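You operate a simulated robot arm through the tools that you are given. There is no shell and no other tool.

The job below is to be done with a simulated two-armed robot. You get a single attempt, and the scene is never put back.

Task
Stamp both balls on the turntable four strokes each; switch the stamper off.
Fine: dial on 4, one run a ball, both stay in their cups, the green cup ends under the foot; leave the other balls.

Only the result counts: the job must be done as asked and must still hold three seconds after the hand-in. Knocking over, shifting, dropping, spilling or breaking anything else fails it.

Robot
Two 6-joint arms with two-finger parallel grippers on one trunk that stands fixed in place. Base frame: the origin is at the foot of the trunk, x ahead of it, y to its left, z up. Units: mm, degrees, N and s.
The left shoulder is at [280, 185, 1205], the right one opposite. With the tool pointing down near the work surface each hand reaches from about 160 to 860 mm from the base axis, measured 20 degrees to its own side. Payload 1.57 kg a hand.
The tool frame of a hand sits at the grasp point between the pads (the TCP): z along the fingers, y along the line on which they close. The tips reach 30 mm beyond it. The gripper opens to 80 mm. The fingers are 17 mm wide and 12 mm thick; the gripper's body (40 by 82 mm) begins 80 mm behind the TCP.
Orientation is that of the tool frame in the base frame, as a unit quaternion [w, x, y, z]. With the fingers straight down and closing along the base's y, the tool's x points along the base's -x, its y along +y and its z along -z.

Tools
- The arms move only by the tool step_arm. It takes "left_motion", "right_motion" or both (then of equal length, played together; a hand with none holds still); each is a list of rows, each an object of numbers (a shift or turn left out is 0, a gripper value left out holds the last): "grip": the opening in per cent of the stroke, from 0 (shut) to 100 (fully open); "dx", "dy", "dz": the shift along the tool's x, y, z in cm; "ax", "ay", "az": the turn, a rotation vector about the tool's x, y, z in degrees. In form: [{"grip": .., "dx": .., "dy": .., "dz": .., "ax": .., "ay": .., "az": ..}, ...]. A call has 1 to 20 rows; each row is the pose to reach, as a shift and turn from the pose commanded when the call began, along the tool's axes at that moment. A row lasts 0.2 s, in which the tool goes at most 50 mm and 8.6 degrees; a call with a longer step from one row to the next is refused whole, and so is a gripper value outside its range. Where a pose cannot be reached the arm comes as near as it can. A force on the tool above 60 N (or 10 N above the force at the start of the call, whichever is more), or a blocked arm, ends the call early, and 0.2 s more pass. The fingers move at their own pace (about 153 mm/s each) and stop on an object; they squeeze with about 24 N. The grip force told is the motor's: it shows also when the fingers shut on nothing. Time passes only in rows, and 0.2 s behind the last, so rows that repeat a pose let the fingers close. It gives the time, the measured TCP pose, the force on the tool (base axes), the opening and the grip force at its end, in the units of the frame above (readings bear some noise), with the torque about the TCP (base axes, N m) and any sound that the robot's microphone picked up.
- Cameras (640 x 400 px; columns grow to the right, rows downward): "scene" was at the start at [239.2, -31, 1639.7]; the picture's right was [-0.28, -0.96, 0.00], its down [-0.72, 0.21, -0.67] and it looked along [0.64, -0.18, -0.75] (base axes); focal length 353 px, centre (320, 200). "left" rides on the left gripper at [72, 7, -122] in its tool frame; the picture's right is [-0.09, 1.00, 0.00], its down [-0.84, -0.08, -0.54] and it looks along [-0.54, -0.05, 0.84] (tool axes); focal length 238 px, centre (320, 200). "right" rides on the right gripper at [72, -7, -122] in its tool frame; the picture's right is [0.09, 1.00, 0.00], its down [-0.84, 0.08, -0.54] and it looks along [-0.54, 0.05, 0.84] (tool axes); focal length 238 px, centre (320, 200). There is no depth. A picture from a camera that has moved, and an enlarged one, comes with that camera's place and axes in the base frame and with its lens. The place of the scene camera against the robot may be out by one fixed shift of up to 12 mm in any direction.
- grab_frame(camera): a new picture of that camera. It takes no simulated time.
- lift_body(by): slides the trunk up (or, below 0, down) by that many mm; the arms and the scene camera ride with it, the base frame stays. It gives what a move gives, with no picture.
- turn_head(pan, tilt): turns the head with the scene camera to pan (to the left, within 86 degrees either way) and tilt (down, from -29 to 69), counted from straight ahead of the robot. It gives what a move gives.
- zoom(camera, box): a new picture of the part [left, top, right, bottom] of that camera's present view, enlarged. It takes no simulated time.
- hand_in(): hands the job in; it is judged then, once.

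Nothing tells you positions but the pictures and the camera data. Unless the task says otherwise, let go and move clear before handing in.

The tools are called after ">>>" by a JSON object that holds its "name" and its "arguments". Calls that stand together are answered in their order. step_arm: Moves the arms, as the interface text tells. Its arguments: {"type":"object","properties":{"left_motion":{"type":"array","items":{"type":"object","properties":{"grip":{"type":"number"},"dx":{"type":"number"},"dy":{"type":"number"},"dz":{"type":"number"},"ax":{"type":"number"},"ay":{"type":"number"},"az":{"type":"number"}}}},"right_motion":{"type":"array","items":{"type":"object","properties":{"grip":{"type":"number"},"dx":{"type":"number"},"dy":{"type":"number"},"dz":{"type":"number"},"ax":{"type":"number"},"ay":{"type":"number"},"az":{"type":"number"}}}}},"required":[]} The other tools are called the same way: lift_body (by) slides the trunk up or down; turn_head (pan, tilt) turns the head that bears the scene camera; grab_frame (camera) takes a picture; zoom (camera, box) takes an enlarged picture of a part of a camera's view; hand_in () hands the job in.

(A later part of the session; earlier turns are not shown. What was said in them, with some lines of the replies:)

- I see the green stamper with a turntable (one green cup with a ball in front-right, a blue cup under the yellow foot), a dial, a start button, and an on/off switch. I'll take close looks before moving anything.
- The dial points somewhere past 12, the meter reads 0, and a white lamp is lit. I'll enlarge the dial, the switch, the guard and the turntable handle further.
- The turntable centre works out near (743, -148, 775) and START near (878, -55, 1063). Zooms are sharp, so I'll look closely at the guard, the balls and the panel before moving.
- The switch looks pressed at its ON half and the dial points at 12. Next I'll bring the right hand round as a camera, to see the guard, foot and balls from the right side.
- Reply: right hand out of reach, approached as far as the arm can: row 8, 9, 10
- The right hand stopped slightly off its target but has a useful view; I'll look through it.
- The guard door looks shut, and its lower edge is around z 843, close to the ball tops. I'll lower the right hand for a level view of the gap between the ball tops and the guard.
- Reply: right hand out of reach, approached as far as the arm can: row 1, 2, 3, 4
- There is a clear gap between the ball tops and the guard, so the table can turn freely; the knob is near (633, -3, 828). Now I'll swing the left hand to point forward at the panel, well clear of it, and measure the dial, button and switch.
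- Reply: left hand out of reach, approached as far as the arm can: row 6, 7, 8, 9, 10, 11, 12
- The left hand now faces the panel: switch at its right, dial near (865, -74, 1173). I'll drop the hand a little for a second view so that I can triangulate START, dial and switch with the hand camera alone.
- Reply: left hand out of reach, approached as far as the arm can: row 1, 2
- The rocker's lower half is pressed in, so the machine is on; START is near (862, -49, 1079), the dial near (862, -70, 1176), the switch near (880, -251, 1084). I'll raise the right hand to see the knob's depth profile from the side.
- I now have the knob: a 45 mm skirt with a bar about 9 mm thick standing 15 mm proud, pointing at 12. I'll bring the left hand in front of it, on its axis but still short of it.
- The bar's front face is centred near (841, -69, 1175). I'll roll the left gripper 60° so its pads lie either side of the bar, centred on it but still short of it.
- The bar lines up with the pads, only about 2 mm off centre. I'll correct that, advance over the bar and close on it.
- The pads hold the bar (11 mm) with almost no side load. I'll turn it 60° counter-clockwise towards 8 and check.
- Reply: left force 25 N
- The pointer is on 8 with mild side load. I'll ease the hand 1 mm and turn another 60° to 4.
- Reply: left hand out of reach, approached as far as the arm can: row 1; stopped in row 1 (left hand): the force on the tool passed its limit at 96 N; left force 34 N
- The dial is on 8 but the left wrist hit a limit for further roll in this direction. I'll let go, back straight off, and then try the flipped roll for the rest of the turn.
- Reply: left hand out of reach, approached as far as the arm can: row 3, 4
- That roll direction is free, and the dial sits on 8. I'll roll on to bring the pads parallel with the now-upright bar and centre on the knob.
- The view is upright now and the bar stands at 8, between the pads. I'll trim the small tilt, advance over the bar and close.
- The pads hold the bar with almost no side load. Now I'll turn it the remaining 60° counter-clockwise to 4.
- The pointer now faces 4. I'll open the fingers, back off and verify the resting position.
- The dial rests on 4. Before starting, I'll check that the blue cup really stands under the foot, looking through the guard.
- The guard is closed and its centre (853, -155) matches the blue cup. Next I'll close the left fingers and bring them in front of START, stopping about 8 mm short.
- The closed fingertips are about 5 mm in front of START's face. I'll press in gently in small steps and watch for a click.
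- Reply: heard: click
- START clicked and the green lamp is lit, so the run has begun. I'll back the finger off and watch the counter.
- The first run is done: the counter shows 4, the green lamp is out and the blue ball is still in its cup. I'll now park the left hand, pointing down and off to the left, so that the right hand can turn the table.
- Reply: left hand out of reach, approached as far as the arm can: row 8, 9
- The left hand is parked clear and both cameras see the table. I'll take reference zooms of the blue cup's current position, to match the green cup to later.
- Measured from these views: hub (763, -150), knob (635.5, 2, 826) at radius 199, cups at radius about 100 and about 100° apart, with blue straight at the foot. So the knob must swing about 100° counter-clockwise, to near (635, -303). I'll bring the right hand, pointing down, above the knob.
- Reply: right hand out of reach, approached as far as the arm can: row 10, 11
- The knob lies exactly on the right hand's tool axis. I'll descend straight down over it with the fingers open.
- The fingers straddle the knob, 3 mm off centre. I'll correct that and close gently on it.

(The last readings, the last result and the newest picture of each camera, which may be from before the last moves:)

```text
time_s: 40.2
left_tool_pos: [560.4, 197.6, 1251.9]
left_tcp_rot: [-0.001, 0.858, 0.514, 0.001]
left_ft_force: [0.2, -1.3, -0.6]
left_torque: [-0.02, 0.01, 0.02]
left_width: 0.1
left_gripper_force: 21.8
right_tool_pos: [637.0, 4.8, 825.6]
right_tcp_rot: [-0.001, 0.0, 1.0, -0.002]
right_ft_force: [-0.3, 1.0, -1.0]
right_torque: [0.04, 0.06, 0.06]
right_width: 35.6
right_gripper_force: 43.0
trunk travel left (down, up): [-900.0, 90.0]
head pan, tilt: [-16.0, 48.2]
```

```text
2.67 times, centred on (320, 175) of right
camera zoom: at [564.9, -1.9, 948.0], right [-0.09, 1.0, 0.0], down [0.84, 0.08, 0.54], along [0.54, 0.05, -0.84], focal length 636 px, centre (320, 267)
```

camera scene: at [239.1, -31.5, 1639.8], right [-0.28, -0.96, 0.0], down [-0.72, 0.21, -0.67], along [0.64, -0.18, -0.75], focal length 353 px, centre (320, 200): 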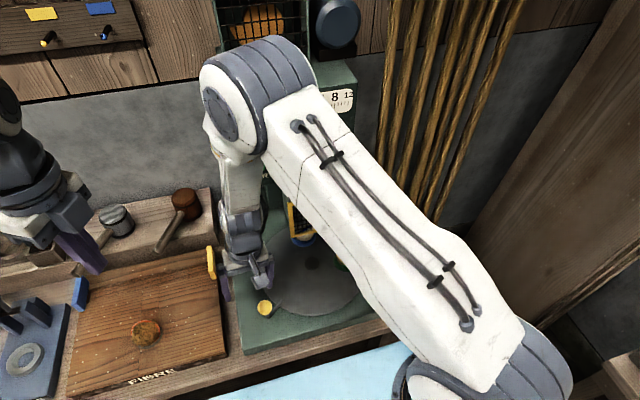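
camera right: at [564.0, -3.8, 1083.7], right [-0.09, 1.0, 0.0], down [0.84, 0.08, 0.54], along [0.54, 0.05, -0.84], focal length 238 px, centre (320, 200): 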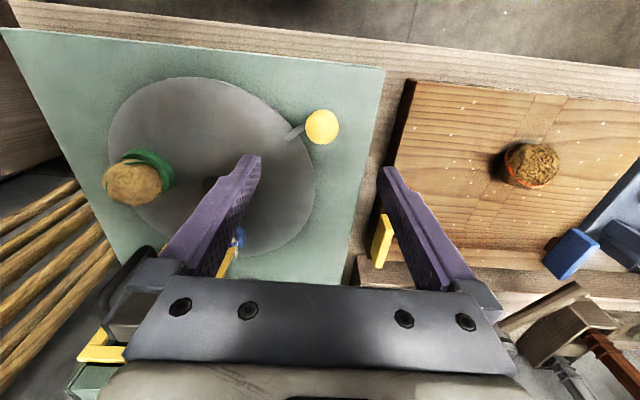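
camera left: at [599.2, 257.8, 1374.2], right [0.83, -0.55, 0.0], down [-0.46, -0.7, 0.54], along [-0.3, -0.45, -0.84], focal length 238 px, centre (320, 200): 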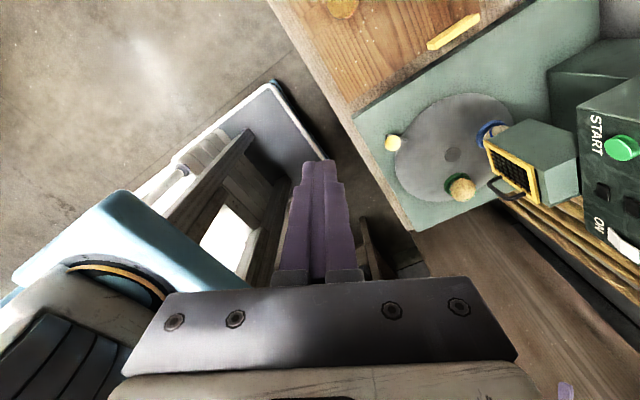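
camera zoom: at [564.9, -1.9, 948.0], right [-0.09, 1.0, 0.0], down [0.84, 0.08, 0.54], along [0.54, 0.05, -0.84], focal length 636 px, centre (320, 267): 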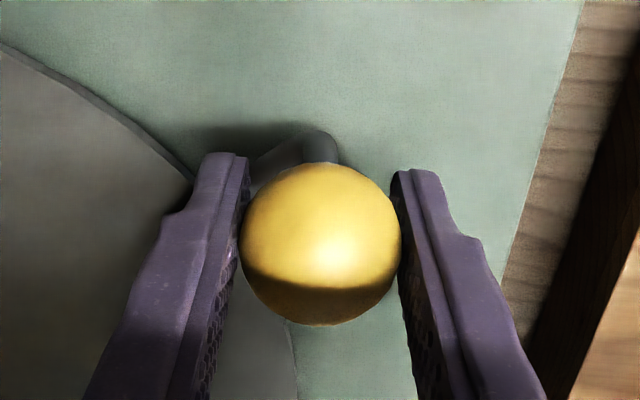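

I have the knob at 35.6 mm with no side load. I'll swing it slowly along its arc, the first 15° to begin with, and check the forces.

>>> {"name": "step_arm", "arguments": {"right_motion": [{"dx": 0.655, "dy": -0.571}, {"dx": 1.284, "dy": -1.168}, {"dx": 1.887, "dy": -1.793}, {"dx": 2.462, "dy": -2.444}, {"dx": 3.007, "dy": -3.12}, {"dx": 3.522, "dy": -3.819}]}}

>>> {"name": "zoom", "arguments": {"camera": "left", "box": [340, 60, 540, 220]}}

```text
time_s: 41.6
left_tool_pos: [560.3, 198.3, 1251.9]
left_tcp_rot: [0.0, 0.858, 0.514, 0.001]
left_ft_force: [0.1, 0.1, -0.6]
left_torque: [0.03, -0.02, 0.0]
left_width: 0.0
left_gripper_force: 21.1
right_tool_pos: [600.7, -34.2, 826.8]
right_tcp_rot: [-0.001, 0.0, 1.0, -0.001]
right_ft_force: [-3.8, 6.4, -4.7]
right_torque: [0.18, 0.41, 0.37]
right_width: 35.9
right_gripper_force: 42.8
trunk travel left (down, up): [-900.0, 90.0]
head pan, tilt: [-16.0, 48.2]
```

```text
2.50 times, centred on (440, 140) of left
camera zoom: at [599.1, 258.2, 1373.9], right [0.83, -0.55, 0.0], down [-0.46, -0.7, 0.54], along [-0.3, -0.45, -0.84], focal length 596 px, centre (20, 350)
```

zoom: 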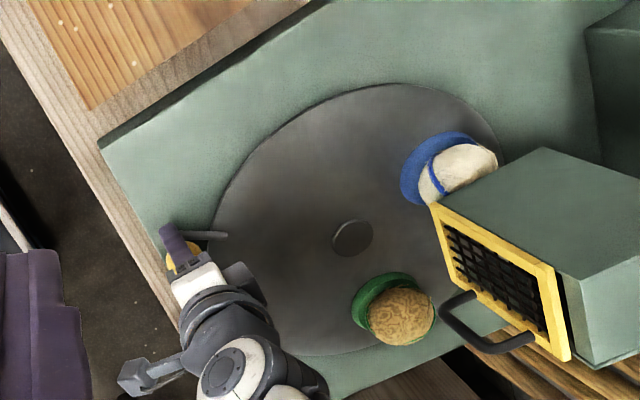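

The table turns easily and both balls ride in their cups. I'll carry on along the arc to about the halfway point.

>>> {"name": "step_arm", "arguments": {"right_motion": [{"dx": 0.486, "dy": -0.72}, {"dx": 0.939, "dy": -1.461}, {"dx": 1.359, "dy": -2.221}, {"dx": 1.745, "dy": -2.997}, {"dx": 2.097, "dy": -3.791}, {"dx": 2.416, "dy": -4.599}, {"dx": 2.698, "dy": -5.421}, {"dx": 2.943, "dy": -6.253}, {"dx": 3.152, "dy": -7.096}, {"dx": 3.325, "dy": -7.946}, {"dx": 3.461, "dy": -8.804}, {"dx": 3.558, "dy": -9.667}, {"dx": 3.618, "dy": -10.533}, {"dx": 3.64, "dy": -11.401}, {"dx": 3.624, "dy": -12.268}, {"dx": 3.57, "dy": -13.136}, {"dx": 3.479, "dy": -14.0}, {"dx": 3.349, "dy": -14.857}]}}

>>> {"name": "zoom", "arguments": {"camera": "left", "box": [340, 60, 540, 220]}}

>>> {"name": "grab_frame", "arguments": {"camera": "scene"}}

```text
time_s: 45.4
left_tool_pos: [559.9, 197.6, 1251.4]
left_tcp_rot: [-0.001, 0.858, 0.513, 0.001]
left_ft_force: [-0.7, 0.7, 0.7]
left_torque: [-0.01, -0.01, 0.03]
left_width: 0.0
left_gripper_force: 21.6
right_tool_pos: [568.9, -181.9, 826.4]
right_tcp_rot: [0.001, -0.001, 1.0, -0.001]
right_ft_force: [-0.5, 1.3, 5.7]
right_torque: [0.27, 0.11, 0.36]
right_width: 35.8
right_gripper_force: 42.8
trunk travel left (down, up): [-900.0, 90.0]
head pan, tilt: [-16.0, 48.2]
```

```text
2.50 times, centred on (440, 140) of left
camera zoom: at [599.0, 258.0, 1374.1], right [0.83, -0.55, 0.0], down [-0.46, -0.7, 0.54], along [-0.3, -0.45, -0.84], focal length 596 px, centre (20, 350)
```

zoom: 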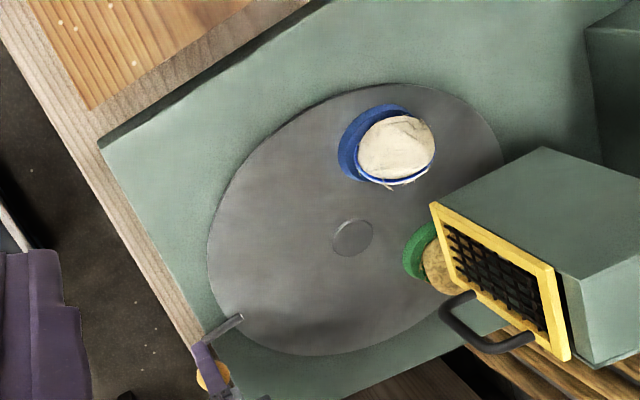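

```text
taken
camera scene: at [239.0, -30.7, 1640.0], right [-0.28, -0.96, 0.0], down [-0.72, 0.2, -0.67], along [0.64, -0.18, -0.75], focal length 353 px, centre (320, 200)
```

scene: 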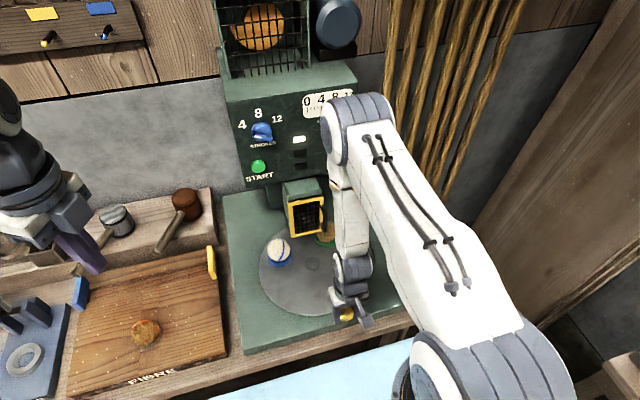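

Halfway, with the blue ball safe in its cup and the green cup nearing the foot. I'll go on to about 5° short of the goal and compare with the reference view.

>>> {"name": "step_arm", "arguments": {"right_motion": [{"dx": -0.167, "dy": -0.852}, {"dx": -0.37, "dy": -1.695}, {"dx": -0.609, "dy": -2.531}, {"dx": -0.886, "dy": -3.353}, {"dx": -1.198, "dy": -4.165}, {"dx": -1.544, "dy": -4.961}, {"dx": -1.926, "dy": -5.739}, {"dx": -2.34, "dy": -6.503}, {"dx": -2.788, "dy": -7.247}, {"dx": -3.27, "dy": -7.97}, {"dx": -3.779, "dy": -8.672}, {"dx": -4.32, "dy": -9.351}, {"dx": -4.891, "dy": -10.006}, {"dx": -5.489, "dy": -10.635}]}}

>>> {"name": "zoom", "arguments": {"camera": "left", "box": [340, 60, 540, 220]}}

>>> {"name": "zoom", "arguments": {"camera": "scene", "box": [275, 170, 335, 255]}}

>>> {"name": "zoom", "arguments": {"camera": "scene", "box": [240, 220, 380, 330]}}

```text
time_s: 48.4
left_tool_pos: [560.1, 198.4, 1252.0]
left_tcp_rot: [-0.001, 0.858, 0.513, 0.001]
left_ft_force: [0.1, 0.0, -0.3]
left_torque: [-0.01, -0.01, 0.0]
left_width: 0.0
left_gripper_force: 20.8
right_tool_pos: [622.5, -287.9, 826.7]
right_tcp_rot: [0.0, 0.0, 1.0, 0.001]
right_ft_force: [-0.6, 2.2, 3.9]
right_torque: [0.06, -0.06, 0.44]
right_width: 35.8
right_gripper_force: 42.6
trunk travel left (down, up): [-900.0, 90.0]
head pan, tilt: [-16.0, 48.2]
```

```text
2.50 times, centred on (440, 140) of left
camera zoom: at [599.0, 258.0, 1374.0], right [0.83, -0.55, 0.0], down [-0.46, -0.7, 0.54], along [-0.3, -0.45, -0.84], focal length 596 px, centre (20, 350)
```

zoom: 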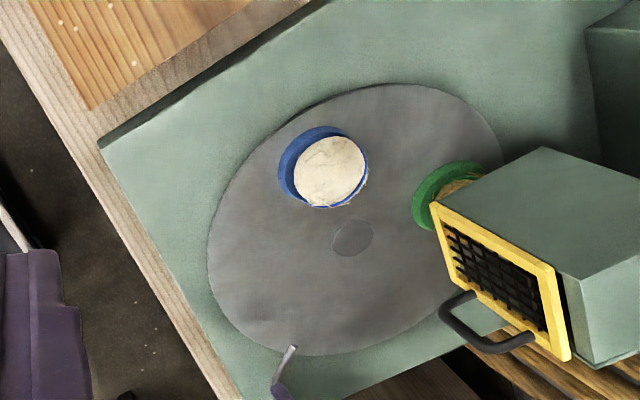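

```text
4.71 times, centred on (305, 212) of scene
camera zoom: at [239.0, -30.7, 1639.8], right [-0.28, -0.96, 0.0], down [-0.72, 0.2, -0.67], along [0.64, -0.18, -0.75], focal length 1661 px, centre (391, 141)
```

zoom: 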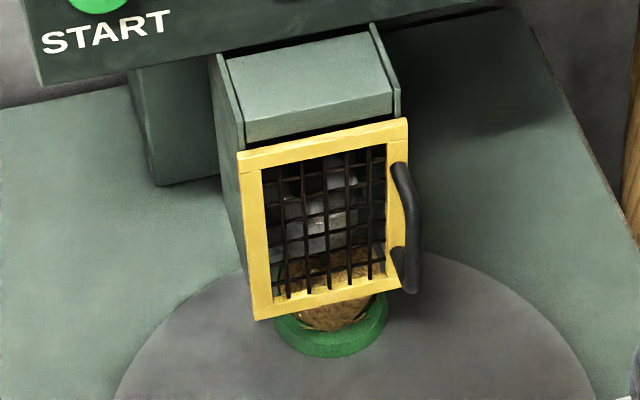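

```text
3.64 times, centred on (310, 275) of scene
camera zoom: at [239.0, -30.7, 1639.8], right [-0.28, -0.96, 0.0], down [-0.72, 0.2, -0.67], along [0.64, -0.18, -0.75], focal length 1284 px, centre (356, -73)
```

zoom: 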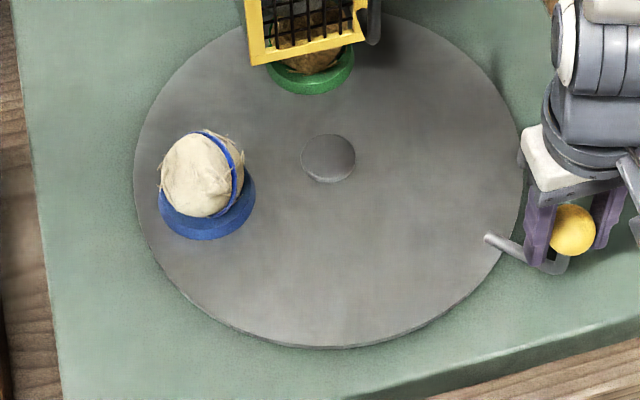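

The green cup is about 17 px (6.5°) short of the reference position. I'll move the knob the last 6.5° and compare again.

>>> {"name": "step_arm", "arguments": {"right_motion": [{"dx": -0.398, "dy": -0.39}, {"dx": -0.806, "dy": -0.766}, {"dx": -1.25, "dy": -1.156}, {"dx": -1.68, "dy": -1.508}, {"dx": -1.68, "dy": -1.508}]}}

>>> {"name": "zoom", "arguments": {"camera": "scene", "box": [275, 170, 335, 255]}}

>>> {"name": "zoom", "arguments": {"camera": "left", "box": [370, 80, 540, 220]}}

>>> {"name": "zoom", "arguments": {"camera": "scene", "box": [240, 220, 380, 330]}}

```text
time_s: 49.6
left_tool_pos: [561.4, 198.6, 1250.9]
left_tcp_rot: [0.0, 0.858, 0.513, 0.001]
left_ft_force: [0.1, -0.4, -0.3]
left_torque: [0.0, 0.02, 0.0]
left_width: 0.1
left_gripper_force: 21.6
right_tool_pos: [638.3, -302.6, 826.4]
right_tcp_rot: [-0.002, 0.001, 1.0, -0.001]
right_ft_force: [-7.0, 7.0, -3.8]
right_torque: [-0.06, -0.98, -0.19]
right_width: 35.7
right_gripper_force: 42.6
trunk travel left (down, up): [-900.0, 90.0]
head pan, tilt: [-16.0, 48.2]
```

```text
4.71 times, centred on (305, 212) of scene
camera zoom: at [238.9, -30.5, 1639.7], right [-0.28, -0.96, 0.0], down [-0.72, 0.2, -0.67], along [0.64, -0.18, -0.75], focal length 1661 px, centre (391, 141)
```

zoom: 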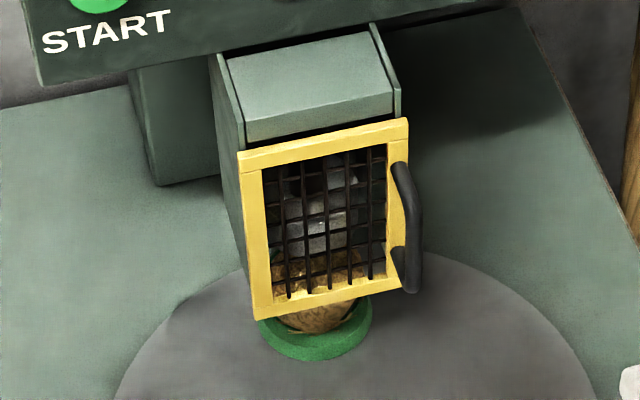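

```text
2.86 times, centred on (455, 150) of left
camera zoom: at [598.9, 258.2, 1373.9], right [0.83, -0.55, 0.0], down [-0.46, -0.7, 0.54], along [-0.3, -0.45, -0.84], focal length 681 px, centre (-66, 343)
```

zoom: 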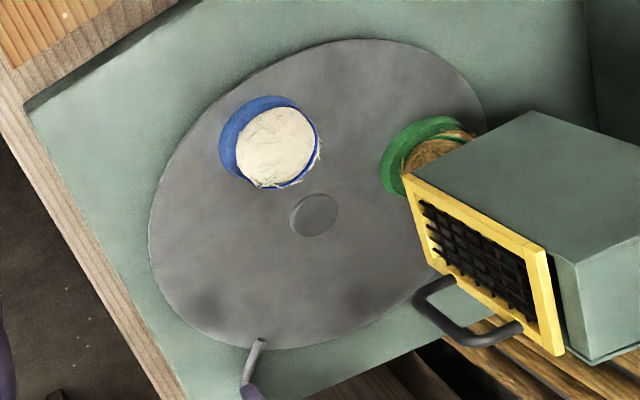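

```text
3.64 times, centred on (310, 275) of scene
camera zoom: at [238.9, -30.5, 1639.7], right [-0.28, -0.96, 0.0], down [-0.72, 0.2, -0.67], along [0.64, -0.18, -0.75], focal length 1284 px, centre (356, -73)
```

zoom: 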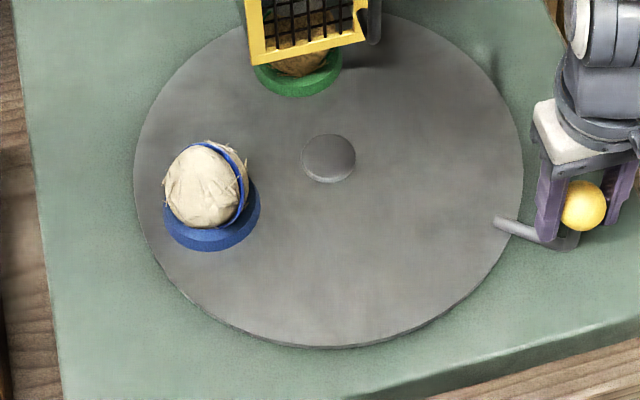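

The green ring now coincides with the reference (edges 258 and 372, bottom 361). I'll open the fingers, rise, and check that the table stays put.

>>> {"name": "step_arm", "arguments": {"right_motion": [{"grip": 60}, {"grip": 80}, {"grip": 80, "dz": -3}, {"grip": 80, "dz": -7}, {"grip": 80, "dz": -11}]}}

>>> {"name": "zoom", "arguments": {"camera": "scene", "box": [275, 170, 335, 255]}}

>>> {"name": "zoom", "arguments": {"camera": "left", "box": [370, 80, 540, 220]}}

>>> {"name": "grab_frame", "arguments": {"camera": "right"}}

```text
time_s: 50.8
left_tool_pos: [559.7, 197.7, 1250.8]
left_tcp_rot: [-0.001, 0.858, 0.513, 0.002]
left_ft_force: [0.4, -0.4, 1.0]
left_torque: [0.0, -0.02, -0.01]
left_width: 0.0
left_gripper_force: 21.1
right_tool_pos: [641.6, -302.7, 934.5]
right_tcp_rot: [0.001, -0.001, 1.0, -0.001]
right_ft_force: [0.9, -0.4, 0.0]
right_torque: [-0.02, -0.02, -0.01]
right_width: 64.0
right_gripper_force: 0.0
trunk travel left (down, up): [-900.0, 90.0]
head pan, tilt: [-16.0, 48.2]
```

```text
4.71 times, centred on (305, 212) of scene
camera zoom: at [239.2, -30.8, 1639.7], right [-0.28, -0.96, 0.0], down [-0.72, 0.2, -0.67], along [0.64, -0.18, -0.75], focal length 1661 px, centre (391, 141)
```

zoom: 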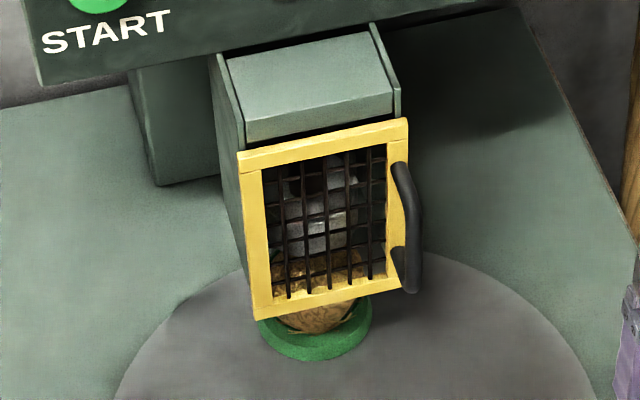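

```text
2.86 times, centred on (455, 150) of left
camera zoom: at [599.1, 258.0, 1373.9], right [0.83, -0.55, 0.0], down [-0.46, -0.7, 0.54], along [-0.3, -0.45, -0.84], focal length 681 px, centre (-66, 343)
```

zoom: 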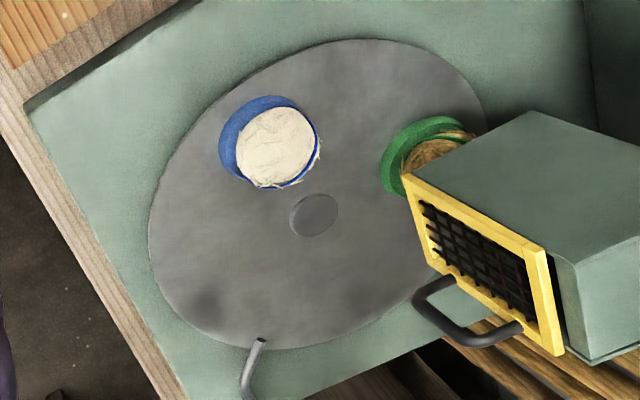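

```text
taken
camera right: at [569.6, -307.3, 1057.1], right [-0.09, 1.0, 0.0], down [0.84, 0.08, 0.54], along [0.54, 0.05, -0.84], focal length 238 px, centre (320, 200)
```

right: 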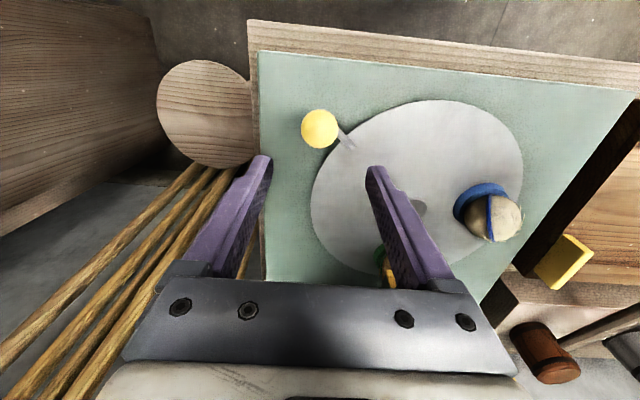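

The table holds its place with green under the foot and blue safe at the left. I'll move the right hand up and away to its side before the left hand returns to START.

>>> {"name": "step_arm", "arguments": {"right_motion": [{"dx": 0, "dy": 0, "dz": -4.5}, {"dx": 1.5, "dy": -1, "dz": -9}, {"dx": 3.5, "dy": -2.4, "dz": -13}, {"dx": 5.5, "dy": -3.9, "dz": -17}, {"dx": 7.7, "dy": -5.3, "dz": -21}, {"dx": 9.9, "dy": -6.8, "dz": -25}, {"dx": 12.0, "dy": -8.3, "dz": -28.5}, {"dx": 14.1, "dy": -9.7, "dz": -31.6}]}}

>>> {"name": "grab_frame", "arguments": {"camera": "scene"}}

```text
time_s: 52.6
left_tool_pos: [560.7, 198.3, 1251.9]
left_tcp_rot: [-0.001, 0.858, 0.514, 0.0]
left_ft_force: [0.0, 0.0, -0.1]
left_torque: [0.01, 0.02, 0.05]
left_width: 0.1
left_gripper_force: 21.6
right_tool_pos: [497.2, -400.8, 1252.2]
right_tcp_rot: [0.001, 0.0, 1.0, 0.0]
right_ft_force: [1.0, -0.3, -0.3]
right_torque: [-0.01, 0.0, -0.02]
right_width: 63.5
right_gripper_force: 0.1
trunk travel left (down, up): [-900.0, 90.0]
head pan, tilt: [-16.0, 48.2]
```

```text
taken
camera scene: at [239.3, -30.8, 1639.7], right [-0.27, -0.96, 0.0], down [-0.72, 0.2, -0.67], along [0.64, -0.18, -0.75], focal length 353 px, centre (320, 200)
```

scene: 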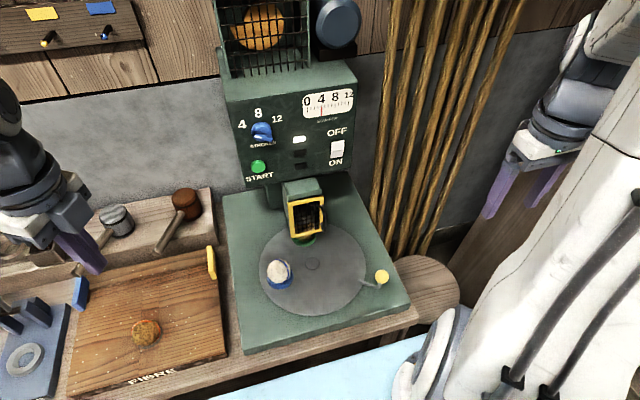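

The right hand is clear. I'll bring the left hand back along the same path to the spot in front of START.

>>> {"name": "step_arm", "arguments": {"left_motion": [{"dx": -0.943, "dy": 2.604, "dz": 1.475, "ax": -6.61, "ay": 3.53}, {"dx": -1.886, "dy": 5.208, "dz": 2.95, "ax": -13.22, "ay": 7.07}, {"dx": -2.83, "dy": 7.81, "dz": 4.425, "ax": -19.83, "ay": 10.6}, {"dx": -3.77, "dy": 10.42, "dz": 5.9, "ax": -26.43, "ay": 14.13}, {"dx": -4.72, "dy": 13.02, "dz": 7.375, "ax": -33.04, "ay": 17.67}, {"dx": -5.66, "dy": 15.63, "dz": 8.85, "ax": -39.65, "ay": 21.2}, {"dx": -6.6, "dy": 18.23, "dz": 10.325, "ax": -46.26, "ay": 24.73}, {"dx": -7.55, "dy": 20.83, "dz": 11.8, "ax": -52.87, "ay": 28.27}, {"dx": -8.49, "dy": 23.44, "dz": 13.275, "ax": -59.48, "ay": 31.8}, {"dx": -9.43, "dy": 26.04, "dz": 14.75, "ax": -66.08, "ay": 35.33}, {"dx": -10.38, "dy": 28.65, "dz": 16.225, "ax": -72.69, "ay": 38.87}, {"dx": -11.32, "dy": 31.25, "dz": 17.7, "ax": -79.3, "ay": 42.4}, {"dx": -11.32, "dy": 31.25, "dz": 17.7, "ax": -79.3, "ay": 42.4}]}}

>>> {"name": "grab_frame", "arguments": {"camera": "left"}}

```text
time_s: 55.4
left_tool_pos: [784.6, -46.3, 1074.0]
left_tcp_rot: [0.362, 0.607, 0.362, 0.607]
left_ft_force: [0.2, -0.5, 0.0]
left_torque: [0.0, -0.01, 0.04]
left_width: 0.0
left_gripper_force: 21.0
left hand out of reach, approached as far as the arm can: row 4, 5
right_tool_pos: [497.8, -399.4, 1251.8]
right_tcp_rot: [-0.001, 0.0, 1.0, 0.0]
right_ft_force: [0.3, 0.0, -0.6]
right_torque: [-0.01, 0.01, 0.02]
right_width: 64.2
right_gripper_force: 0.0
trunk travel left (down, up): [-900.0, 90.0]
head pan, tilt: [-16.0, 48.2]
```

```text
taken
camera left: at [662.3, 13.9, 1114.2], right [0.0, -0.55, 0.83], down [-0.54, -0.7, -0.47], along [0.84, -0.45, -0.3], focal length 238 px, centre (320, 200)
```

left: 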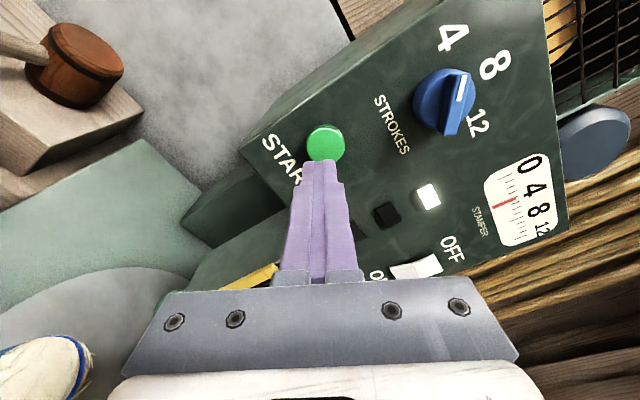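

The dial is still on 4 and the guard shut, with green under the foot. I'll press START once, with one in-and-out motion.

>>> {"name": "step_arm", "arguments": {"left_motion": [{"dz": 2.0}, {"dz": 4.0}, {"dz": 4.4}, {"dz": 4.7}, {"dz": 4.9}]}}

>>> {"name": "grab_frame", "arguments": {"camera": "left"}}

```text
time_s: 56.6
left_tool_pos: [833.7, -48.3, 1073.6]
left_tcp_rot: [0.363, 0.607, 0.362, 0.607]
left_ft_force: [-2.6, -0.8, 1.7]
left_torque: [0.02, -0.03, -0.01]
left_width: 0.0
left_gripper_force: 21.3
right_tool_pos: [495.4, -401.0, 1251.2]
right_tcp_rot: [0.0, 0.0, 1.0, -0.001]
right_ft_force: [0.2, -0.3, -0.5]
right_torque: [0.01, -0.01, 0.01]
right_width: 64.1
right_gripper_force: 0.0
trunk travel left (down, up): [-900.0, 90.0]
head pan, tilt: [-16.0, 48.2]
heard: click
```

```text
taken
camera left: at [711.4, 12.3, 1113.6], right [0.0, -0.55, 0.83], down [-0.54, -0.7, -0.46], along [0.84, -0.45, -0.3], focal length 238 px, centre (320, 200)
```

left: 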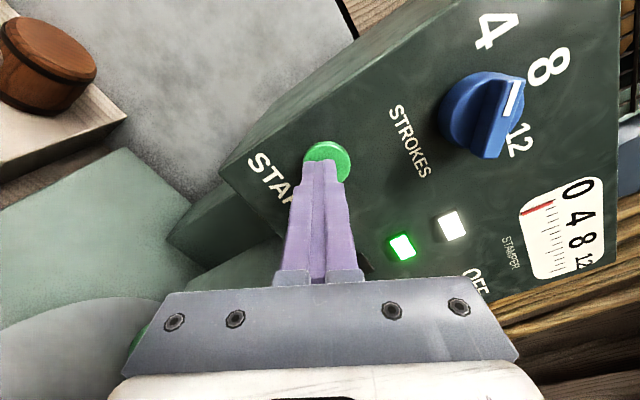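

The second run has started: green lamp lit and the counter back at 0. I'll withdraw the finger and wait for the run to finish.

>>> {"name": "step_arm", "arguments": {"left_motion": [{"dz": -1.0}, {"dz": -2.5}, {"dz": -4.0}, {"dz": -4.9}, {"dz": -4.9}, {"dz": -4.9}, {"dz": -4.9}, {"dz": -4.9}, {"dz": -4.9}, {"dz": -4.9}, {"dz": -4.9}, {"dz": -4.9}, {"dz": -4.9}, {"dz": -4.9}, {"dz": -4.9}, {"dz": -4.9}]}}

>>> {"name": "grab_frame", "arguments": {"camera": "left"}}

>>> {"name": "zoom", "arguments": {"camera": "left", "box": [360, 120, 600, 290]}}

```text
time_s: 60.0
left_tool_pos: [784.5, -47.3, 1073.9]
left_tcp_rot: [0.363, 0.608, 0.362, 0.607]
left_ft_force: [-0.3, -1.0, -0.4]
left_torque: [-0.01, 0.0, -0.01]
left_width: 0.0
left_gripper_force: 20.9
right_tool_pos: [496.7, -400.7, 1251.7]
right_tcp_rot: [0.0, 0.0, 1.0, -0.001]
right_ft_force: [0.4, -0.1, 0.7]
right_torque: [-0.02, -0.01, 0.0]
right_width: 64.0
right_gripper_force: 0.1
trunk travel left (down, up): [-900.0, 90.0]
head pan, tilt: [-16.0, 48.2]
```

```text
taken
camera left: at [661.8, 12.5, 1112.3], right [0.0, -0.55, 0.83], down [-0.54, -0.7, -0.46], along [0.84, -0.45, -0.3], focal length 238 px, centre (320, 200)
```

left: 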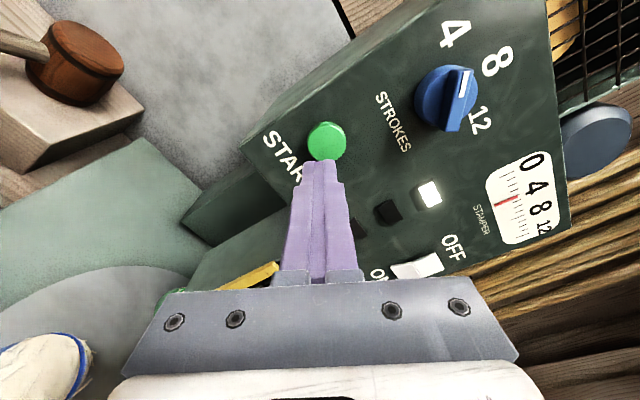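

```text
2.35 times, centred on (480, 205) of left
camera zoom: at [661.8, 12.5, 1112.3], right [0.0, -0.55, 0.83], down [-0.54, -0.7, -0.46], along [0.84, -0.45, -0.3], focal length 561 px, centre (-56, 188)
```

zoom: 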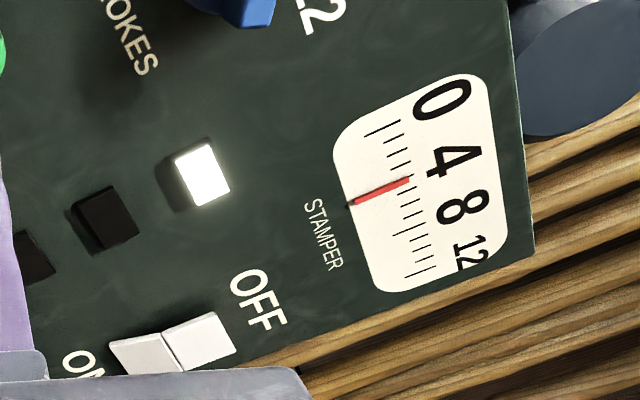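

The second run is complete: counter at 4, green lamp out. Next I'll bring the left hand in front of the OFF half of the rocker (about (860, -246, 1105)), rolling it so the narrow side of the fingertips is vertical.

>>> {"name": "step_arm", "arguments": {"left_motion": [{"dx": -1.99, "dy": 1.53, "az": 7.75}, {"dx": -3.98, "dy": 3.07, "az": 15.5}, {"dx": -5.98, "dy": 4.6, "az": 23.25}, {"dx": -7.97, "dy": 6.13, "az": 31}, {"dx": -9.96, "dy": 7.67, "az": 38.75}, {"dx": -11.95, "dy": 9.2, "az": 46.5}, {"dx": -13.95, "dy": 10.73, "az": 54.25}, {"dx": -15.94, "dy": 12.27, "az": 62}, {"dx": -15.94, "dy": 12.27, "az": 62}]}}

>>> {"name": "grab_frame", "arguments": {"camera": "left"}}

>>> {"name": "grab_frame", "arguments": {"camera": "right"}}

```text
time_s: 62.0
left_tool_pos: [785.5, -247.7, 1104.6]
left_tcp_rot: [-0.002, 0.707, -0.002, 0.707]
left_ft_force: [-0.4, 0.1, -0.5]
left_torque: [-0.03, 0.0, 0.0]
left_width: 0.0
left_gripper_force: 21.1
right_tool_pos: [496.9, -401.7, 1252.2]
right_tcp_rot: [0.0, -0.001, 1.0, 0.0]
right_ft_force: [0.4, 0.4, 0.3]
right_torque: [-0.01, 0.0, -0.03]
right_width: 64.2
right_gripper_force: 0.1
trunk travel left (down, up): [-900.0, 90.0]
head pan, tilt: [-16.0, 48.2]
```

```text
taken
camera left: at [663.1, -254.4, 1176.4], right [0.0, -1.0, -0.1], down [-0.54, 0.08, -0.84], along [0.84, 0.05, -0.54], focal length 238 px, centre (320, 200)
```

left: 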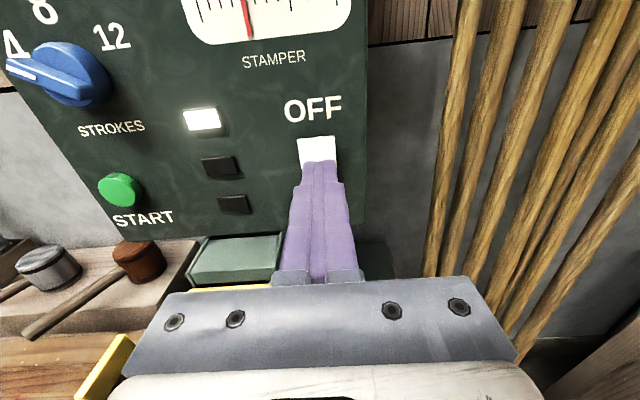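

```text
taken
camera right: at [424.8, -405.8, 1373.8], right [-0.09, 1.0, 0.0], down [0.84, 0.08, 0.54], along [0.54, 0.05, -0.84], focal length 238 px, centre (320, 200)
```

right: 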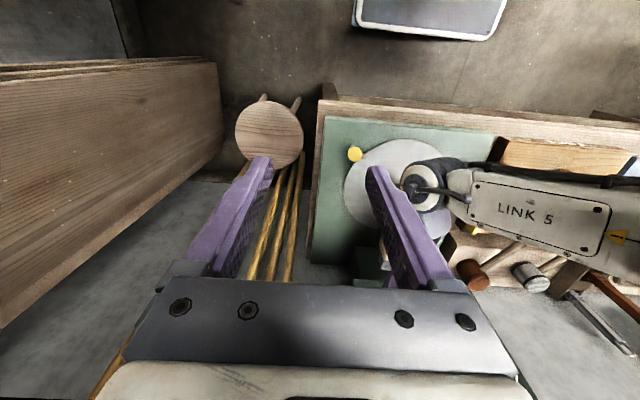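

>>> {"name": "zoom", "arguments": {"camera": "left", "box": [260, 80, 380, 230]}}

```text
2.67 times, centred on (320, 155) of left
camera zoom: at [663.1, -254.4, 1176.4], right [0.0, -1.0, -0.1], down [-0.54, 0.08, -0.84], along [0.84, 0.05, -0.54], focal length 636 px, centre (320, 320)
```

zoom: 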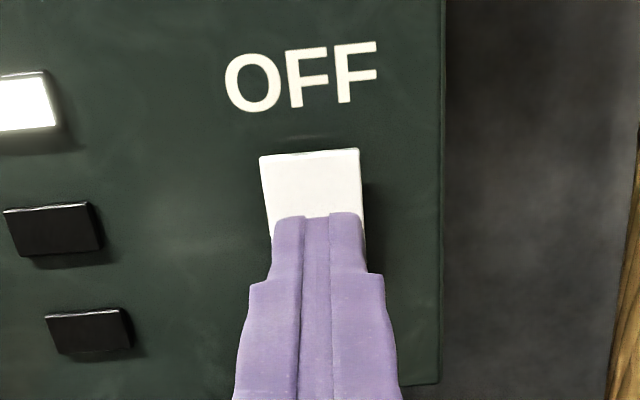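

The fingertips point at the upper part of the OFF half (about 20 mm above the pivot). I'll advance and press it slowly.

>>> {"name": "step_arm", "arguments": {"left_motion": [{"dz": 2.0}, {"dz": 3.5}, {"dz": 4.0}, {"dz": 4.3}, {"dz": 4.6}]}}

>>> {"name": "zoom", "arguments": {"camera": "left", "box": [160, 60, 400, 230]}}

```text
time_s: 63.2
left_tool_pos: [829.9, -246.7, 1105.0]
left_tcp_rot: [-0.002, 0.707, -0.002, 0.707]
left_ft_force: [0.2, 0.1, 0.5]
left_torque: [0.0, -0.02, 0.01]
left_width: 0.0
left_gripper_force: 20.9
right_tool_pos: [497.2, -399.7, 1251.4]
right_tcp_rot: [0.0, 0.0, 1.0, -0.001]
right_ft_force: [-0.2, 0.2, 1.1]
right_torque: [-0.01, -0.01, 0.0]
right_width: 63.9
right_gripper_force: 0.0
trunk travel left (down, up): [-900.0, 90.0]
head pan, tilt: [-16.0, 48.2]
```

```text
2.35 times, centred on (280, 145) of left
camera zoom: at [707.7, -252.8, 1177.3], right [0.0, -1.0, -0.1], down [-0.54, 0.08, -0.84], along [0.84, 0.05, -0.54], focal length 561 px, centre (414, 329)
```

zoom: 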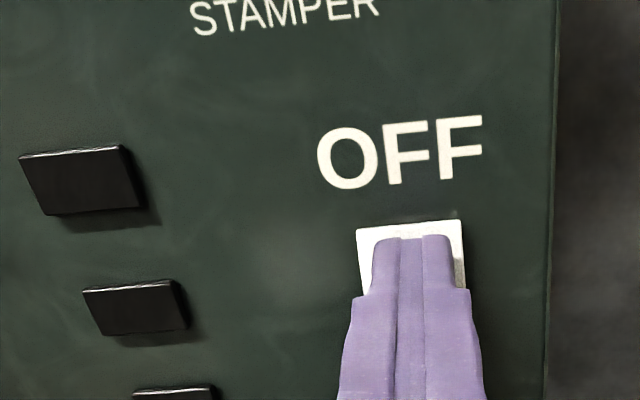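

>>> {"name": "grab_frame", "arguments": {"camera": "left"}}

>>> {"name": "zoom", "arguments": {"camera": "left", "box": [270, 130, 370, 210]}}

```text
taken
camera left: at [707.7, -252.8, 1177.3], right [0.0, -1.0, -0.1], down [-0.54, 0.08, -0.84], along [0.84, 0.05, -0.54], focal length 238 px, centre (320, 200)
```

left: 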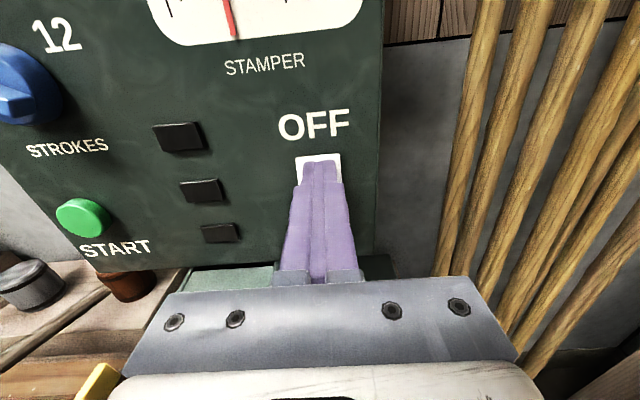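

```text
5.00 times, centred on (320, 170) of left
camera zoom: at [707.7, -252.8, 1177.3], right [0.0, -1.0, -0.1], down [-0.54, 0.08, -0.84], along [0.84, 0.05, -0.54], focal length 1192 px, centre (320, 350)
```

zoom: 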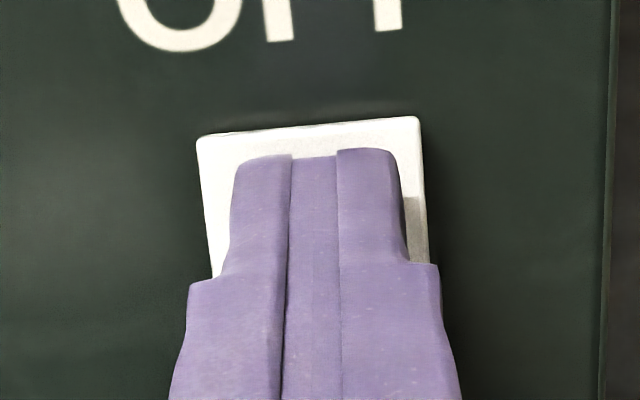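

All three lamps are dark, so the rocker has flipped to OFF. I'll withdraw straight back and check that it stays.

>>> {"name": "step_arm", "arguments": {"left_motion": [{"dz": -1.0}, {"dz": -2.5}, {"dz": -4.5}, {"dz": -4.5}]}}

>>> {"name": "grab_frame", "arguments": {"camera": "left"}}

>>> {"name": "zoom", "arguments": {"camera": "left", "box": [260, 80, 380, 230]}}

```text
time_s: 64.2
left_tool_pos: [786.0, -245.3, 1105.9]
left_tcp_rot: [-0.001, 0.707, -0.003, 0.707]
left_ft_force: [0.3, -0.2, -1.6]
left_torque: [0.02, 0.0, 0.04]
left_width: 0.0
left_gripper_force: 21.1
right_tool_pos: [496.4, -400.0, 1251.7]
right_tcp_rot: [0.0, 0.0, 1.0, 0.0]
right_ft_force: [-0.5, 0.7, 0.5]
right_torque: [0.01, 0.0, -0.02]
right_width: 64.0
right_gripper_force: 0.1
trunk travel left (down, up): [-900.0, 90.0]
head pan, tilt: [-16.0, 48.2]
```

```text
taken
camera left: at [662.4, -252.8, 1177.7], right [0.0, -1.0, -0.1], down [-0.54, 0.08, -0.84], along [0.84, 0.05, -0.54], focal length 238 px, centre (320, 200)
```

left: 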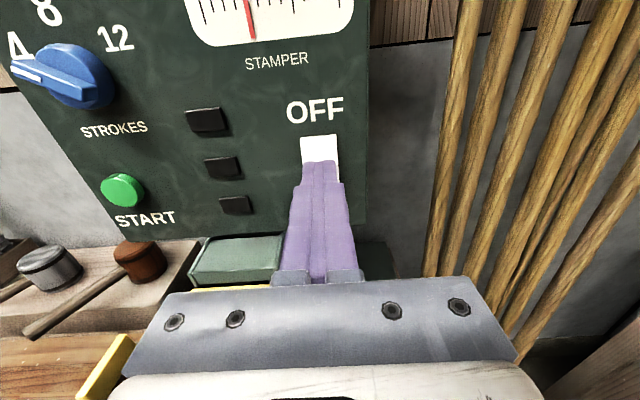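

```text
2.67 times, centred on (320, 155) of left
camera zoom: at [662.4, -252.8, 1177.7], right [0.0, -1.0, -0.1], down [-0.54, 0.08, -0.84], along [0.84, 0.05, -0.54], focal length 636 px, centre (320, 320)
```

zoom: 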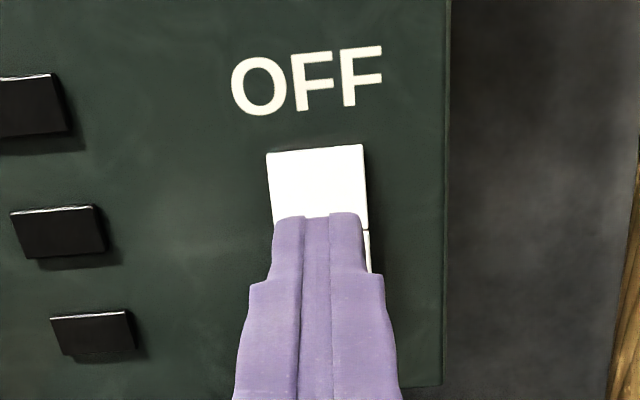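

The machine stays off. I'll take the left arm clear along the proven path: first back across the panel, then down to its parking place.

>>> {"name": "step_arm", "arguments": {"left_motion": [{"dx": -0.4, "dy": -2.48, "az": -7.75}, {"dx": -0.8, "dy": -4.95, "az": -15.5}, {"dx": -1.2, "dy": -7.43, "az": -23.25}, {"dx": -1.6, "dy": -9.9, "az": -31}, {"dx": -2.0, "dy": -12.38, "az": -38.75}, {"dx": -2.4, "dy": -14.85, "az": -46.5}, {"dx": -2.8, "dy": -17.33, "az": -54.25}, {"dx": -3.2, "dy": -19.8, "az": -62}, {"dx": -3.2, "dy": -19.8, "az": -62}]}}

```text
time_s: 66.2
left_tool_pos: [784.6, -46.3, 1073.8]
left_tcp_rot: [0.364, 0.607, 0.362, 0.606]
left_ft_force: [-0.2, -0.1, -0.4]
left_torque: [0.0, 0.0, -0.01]
left_width: 0.3
left_gripper_force: 21.8
right_tool_pos: [496.9, -400.1, 1252.7]
right_tcp_rot: [0.0, -0.001, 1.0, -0.001]
right_ft_force: [0.3, -0.2, -0.2]
right_torque: [-0.01, 0.0, 0.0]
right_width: 64.1
right_gripper_force: 0.2
trunk travel left (down, up): [-900.0, 90.0]
head pan, tilt: [-16.0, 48.2]
```

The left hand is back in front of START without touching anything. Now I'll park it up and to the left as before.

>>> {"name": "step_arm", "arguments": {"left_motion": [{"dx": 2.5, "dy": 0.3, "dz": -1.85, "ax": 6.6, "ay": -3.53}, {"dx": 5.0, "dy": 0.6, "dz": -3.7, "ax": 13.2, "ay": -7.07}, {"dx": 7.5, "dy": 0.9, "dz": -5.55, "ax": 19.8, "ay": -10.6}, {"dx": 10.0, "dy": 1.25, "dz": -7.4, "ax": 26.4, "ay": -14.1}, {"dx": 12.6, "dy": 1.6, "dz": -9.25, "ax": 33.0, "ay": -17.7}, {"dx": 15.1, "dy": 1.9, "dz": -11.1, "ax": 39.6, "ay": -21.2}, {"dx": 17.6, "dy": 2.2, "dz": -12.95, "ax": 46.3, "ay": -24.7}, {"dx": 20.1, "dy": 2.5, "dz": -14.8, "ax": 52.9, "ay": -28.3}, {"dx": 22.65, "dy": 2.8, "dz": -16.65, "ax": 59.5, "ay": -31.8}, {"dx": 25.2, "dy": 3.1, "dz": -18.5, "ax": 66.1, "ay": -35.3}, {"dx": 27.7, "dy": 3.4, "dz": -20.35, "ax": 72.7, "ay": -38.9}, {"dx": 30.2, "dy": 3.77, "dz": -22.2, "ax": 79.3, "ay": -42.4}, {"dx": 30.2, "dy": 3.77, "dz": -22.2, "ax": 79.3, "ay": -42.4}]}}

>>> {"name": "grab_frame", "arguments": {"camera": "scene"}}

>>> {"name": "zoom", "arguments": {"camera": "scene", "box": [210, 60, 370, 190]}}

>>> {"name": "zoom", "arguments": {"camera": "scene", "box": [275, 170, 335, 255]}}

>>> {"name": "zoom", "arguments": {"camera": "left", "box": [370, 80, 540, 220]}}

>>> {"name": "zoom", "arguments": {"camera": "scene", "box": [328, 140, 345, 160]}}

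```text
time_s: 69.0
left_tool_pos: [563.3, 199.4, 1252.2]
left_tcp_rot: [-0.002, 0.858, 0.513, 0.001]
left_ft_force: [0.6, 0.4, 0.4]
left_torque: [0.02, -0.02, 0.01]
left_width: 0.1
left_gripper_force: 21.7
left hand out of reach, approached as far as the arm can: row 8, 9, 10
right_tool_pos: [498.1, -400.9, 1252.5]
right_tcp_rot: [0.0, 0.0, 1.0, -0.001]
right_ft_force: [0.2, 0.1, -0.2]
right_torque: [-0.01, 0.05, -0.02]
right_width: 64.0
right_gripper_force: 0.0
trunk travel left (down, up): [-900.0, 90.0]
head pan, tilt: [-16.0, 48.2]
```

```text
taken
camera scene: at [239.2, -30.8, 1639.8], right [-0.28, -0.96, 0.0], down [-0.72, 0.21, -0.67], along [0.64, -0.18, -0.75], focal length 353 px, centre (320, 200)
```

scene: 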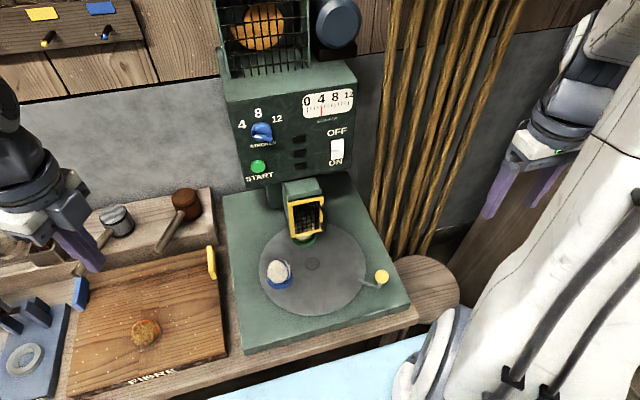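

```text
3.08 times, centred on (290, 125) of scene
camera zoom: at [239.2, -30.8, 1639.8], right [-0.28, -0.96, 0.0], down [-0.72, 0.21, -0.67], along [0.64, -0.18, -0.75], focal length 1086 px, centre (412, 431)
```

zoom: 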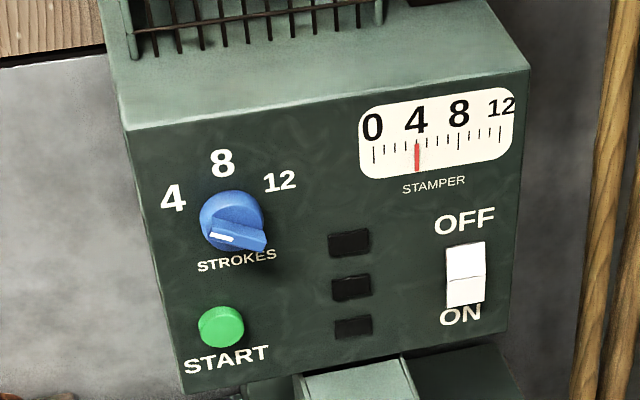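

```text
4.71 times, centred on (305, 212) of scene
camera zoom: at [239.2, -30.8, 1639.8], right [-0.28, -0.96, 0.0], down [-0.72, 0.21, -0.67], along [0.64, -0.18, -0.75], focal length 1661 px, centre (391, 141)
```

zoom: 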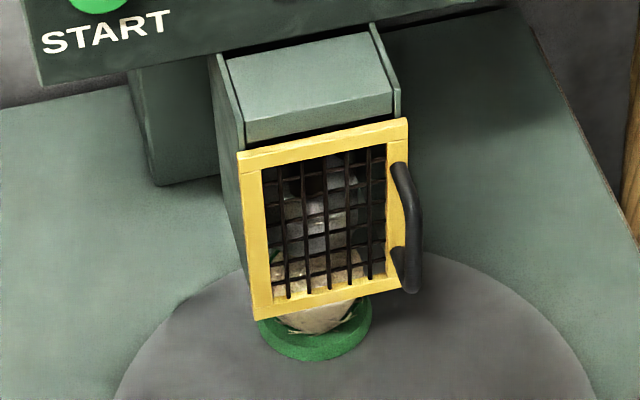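

```text
2.86 times, centred on (455, 150) of left
camera zoom: at [603.3, 259.7, 1374.5], right [0.83, -0.55, 0.0], down [-0.46, -0.7, 0.54], along [-0.3, -0.45, -0.84], focal length 681 px, centre (-66, 343)
```

zoom: 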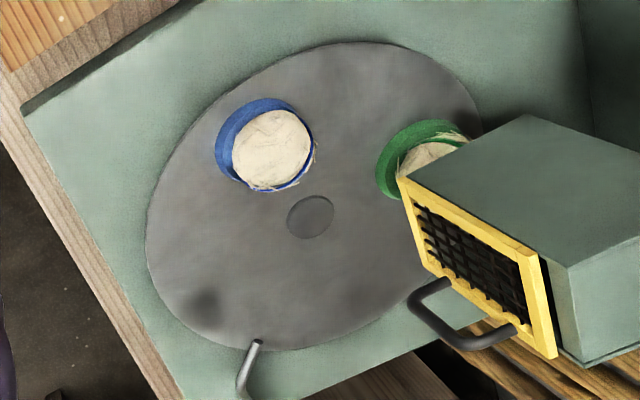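

```text
16.00 times, centred on (336, 150) of scene
camera zoom: at [239.2, -30.8, 1639.8], right [-0.28, -0.96, 0.0], down [-0.72, 0.21, -0.67], along [0.64, -0.18, -0.75], focal length 5648 px, centre (56, 1000)
```

zoom: 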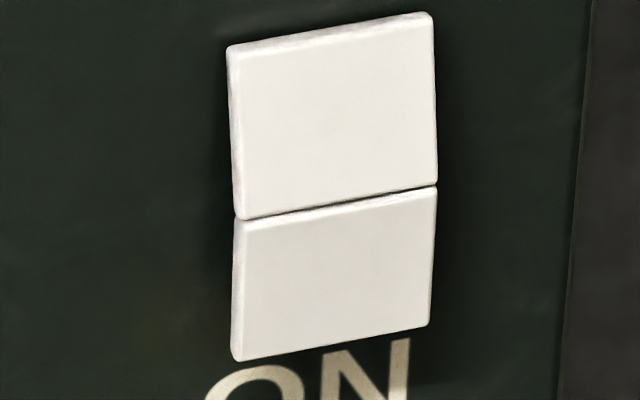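

Everything checks out:

- **Switch:** the rocker is on OFF and all lamps are dark.
- **Dial and counter:** the dial is on 4 and the last run counted 4.
- **Balls:** both look stamped and sit in their cups.
- **Green cup:** it is under the foot.
- **Arms:** both are parked clear.

I'm handing in.

>>> {"name": "hand_in", "arguments": {}}

```text
The job is handed in.
```

I stamped both balls four strokes each, one run apiece, then switched the stamper off and handed the job in. No verdict has come back, so this is what the last pictures showed:

- **Strokes:** the dial was moved from 12 to 4 before the first run. The counter read 4 after each run.
- **Balls:** both stayed in their cups, blue at the left of the turntable and green under the foot. The green cup sits where the blue one was for the first run, to within what I could measure in the pictures.
- **Switch:** the rocker is on OFF and all three lamps are dark.
- **Other items:** I left the other balls alone, and nothing around the stamper looked moved.
- **Arms:** both hands are empty and parked clear of the machine.

While turning the dial I hit a wrist limit with the dial at 8, and the force on the left hand briefly reached 96 N. I let go and regripped with the hand rolled the other way to finish the turn. The dial and panel showed no damage or shift afterwards.
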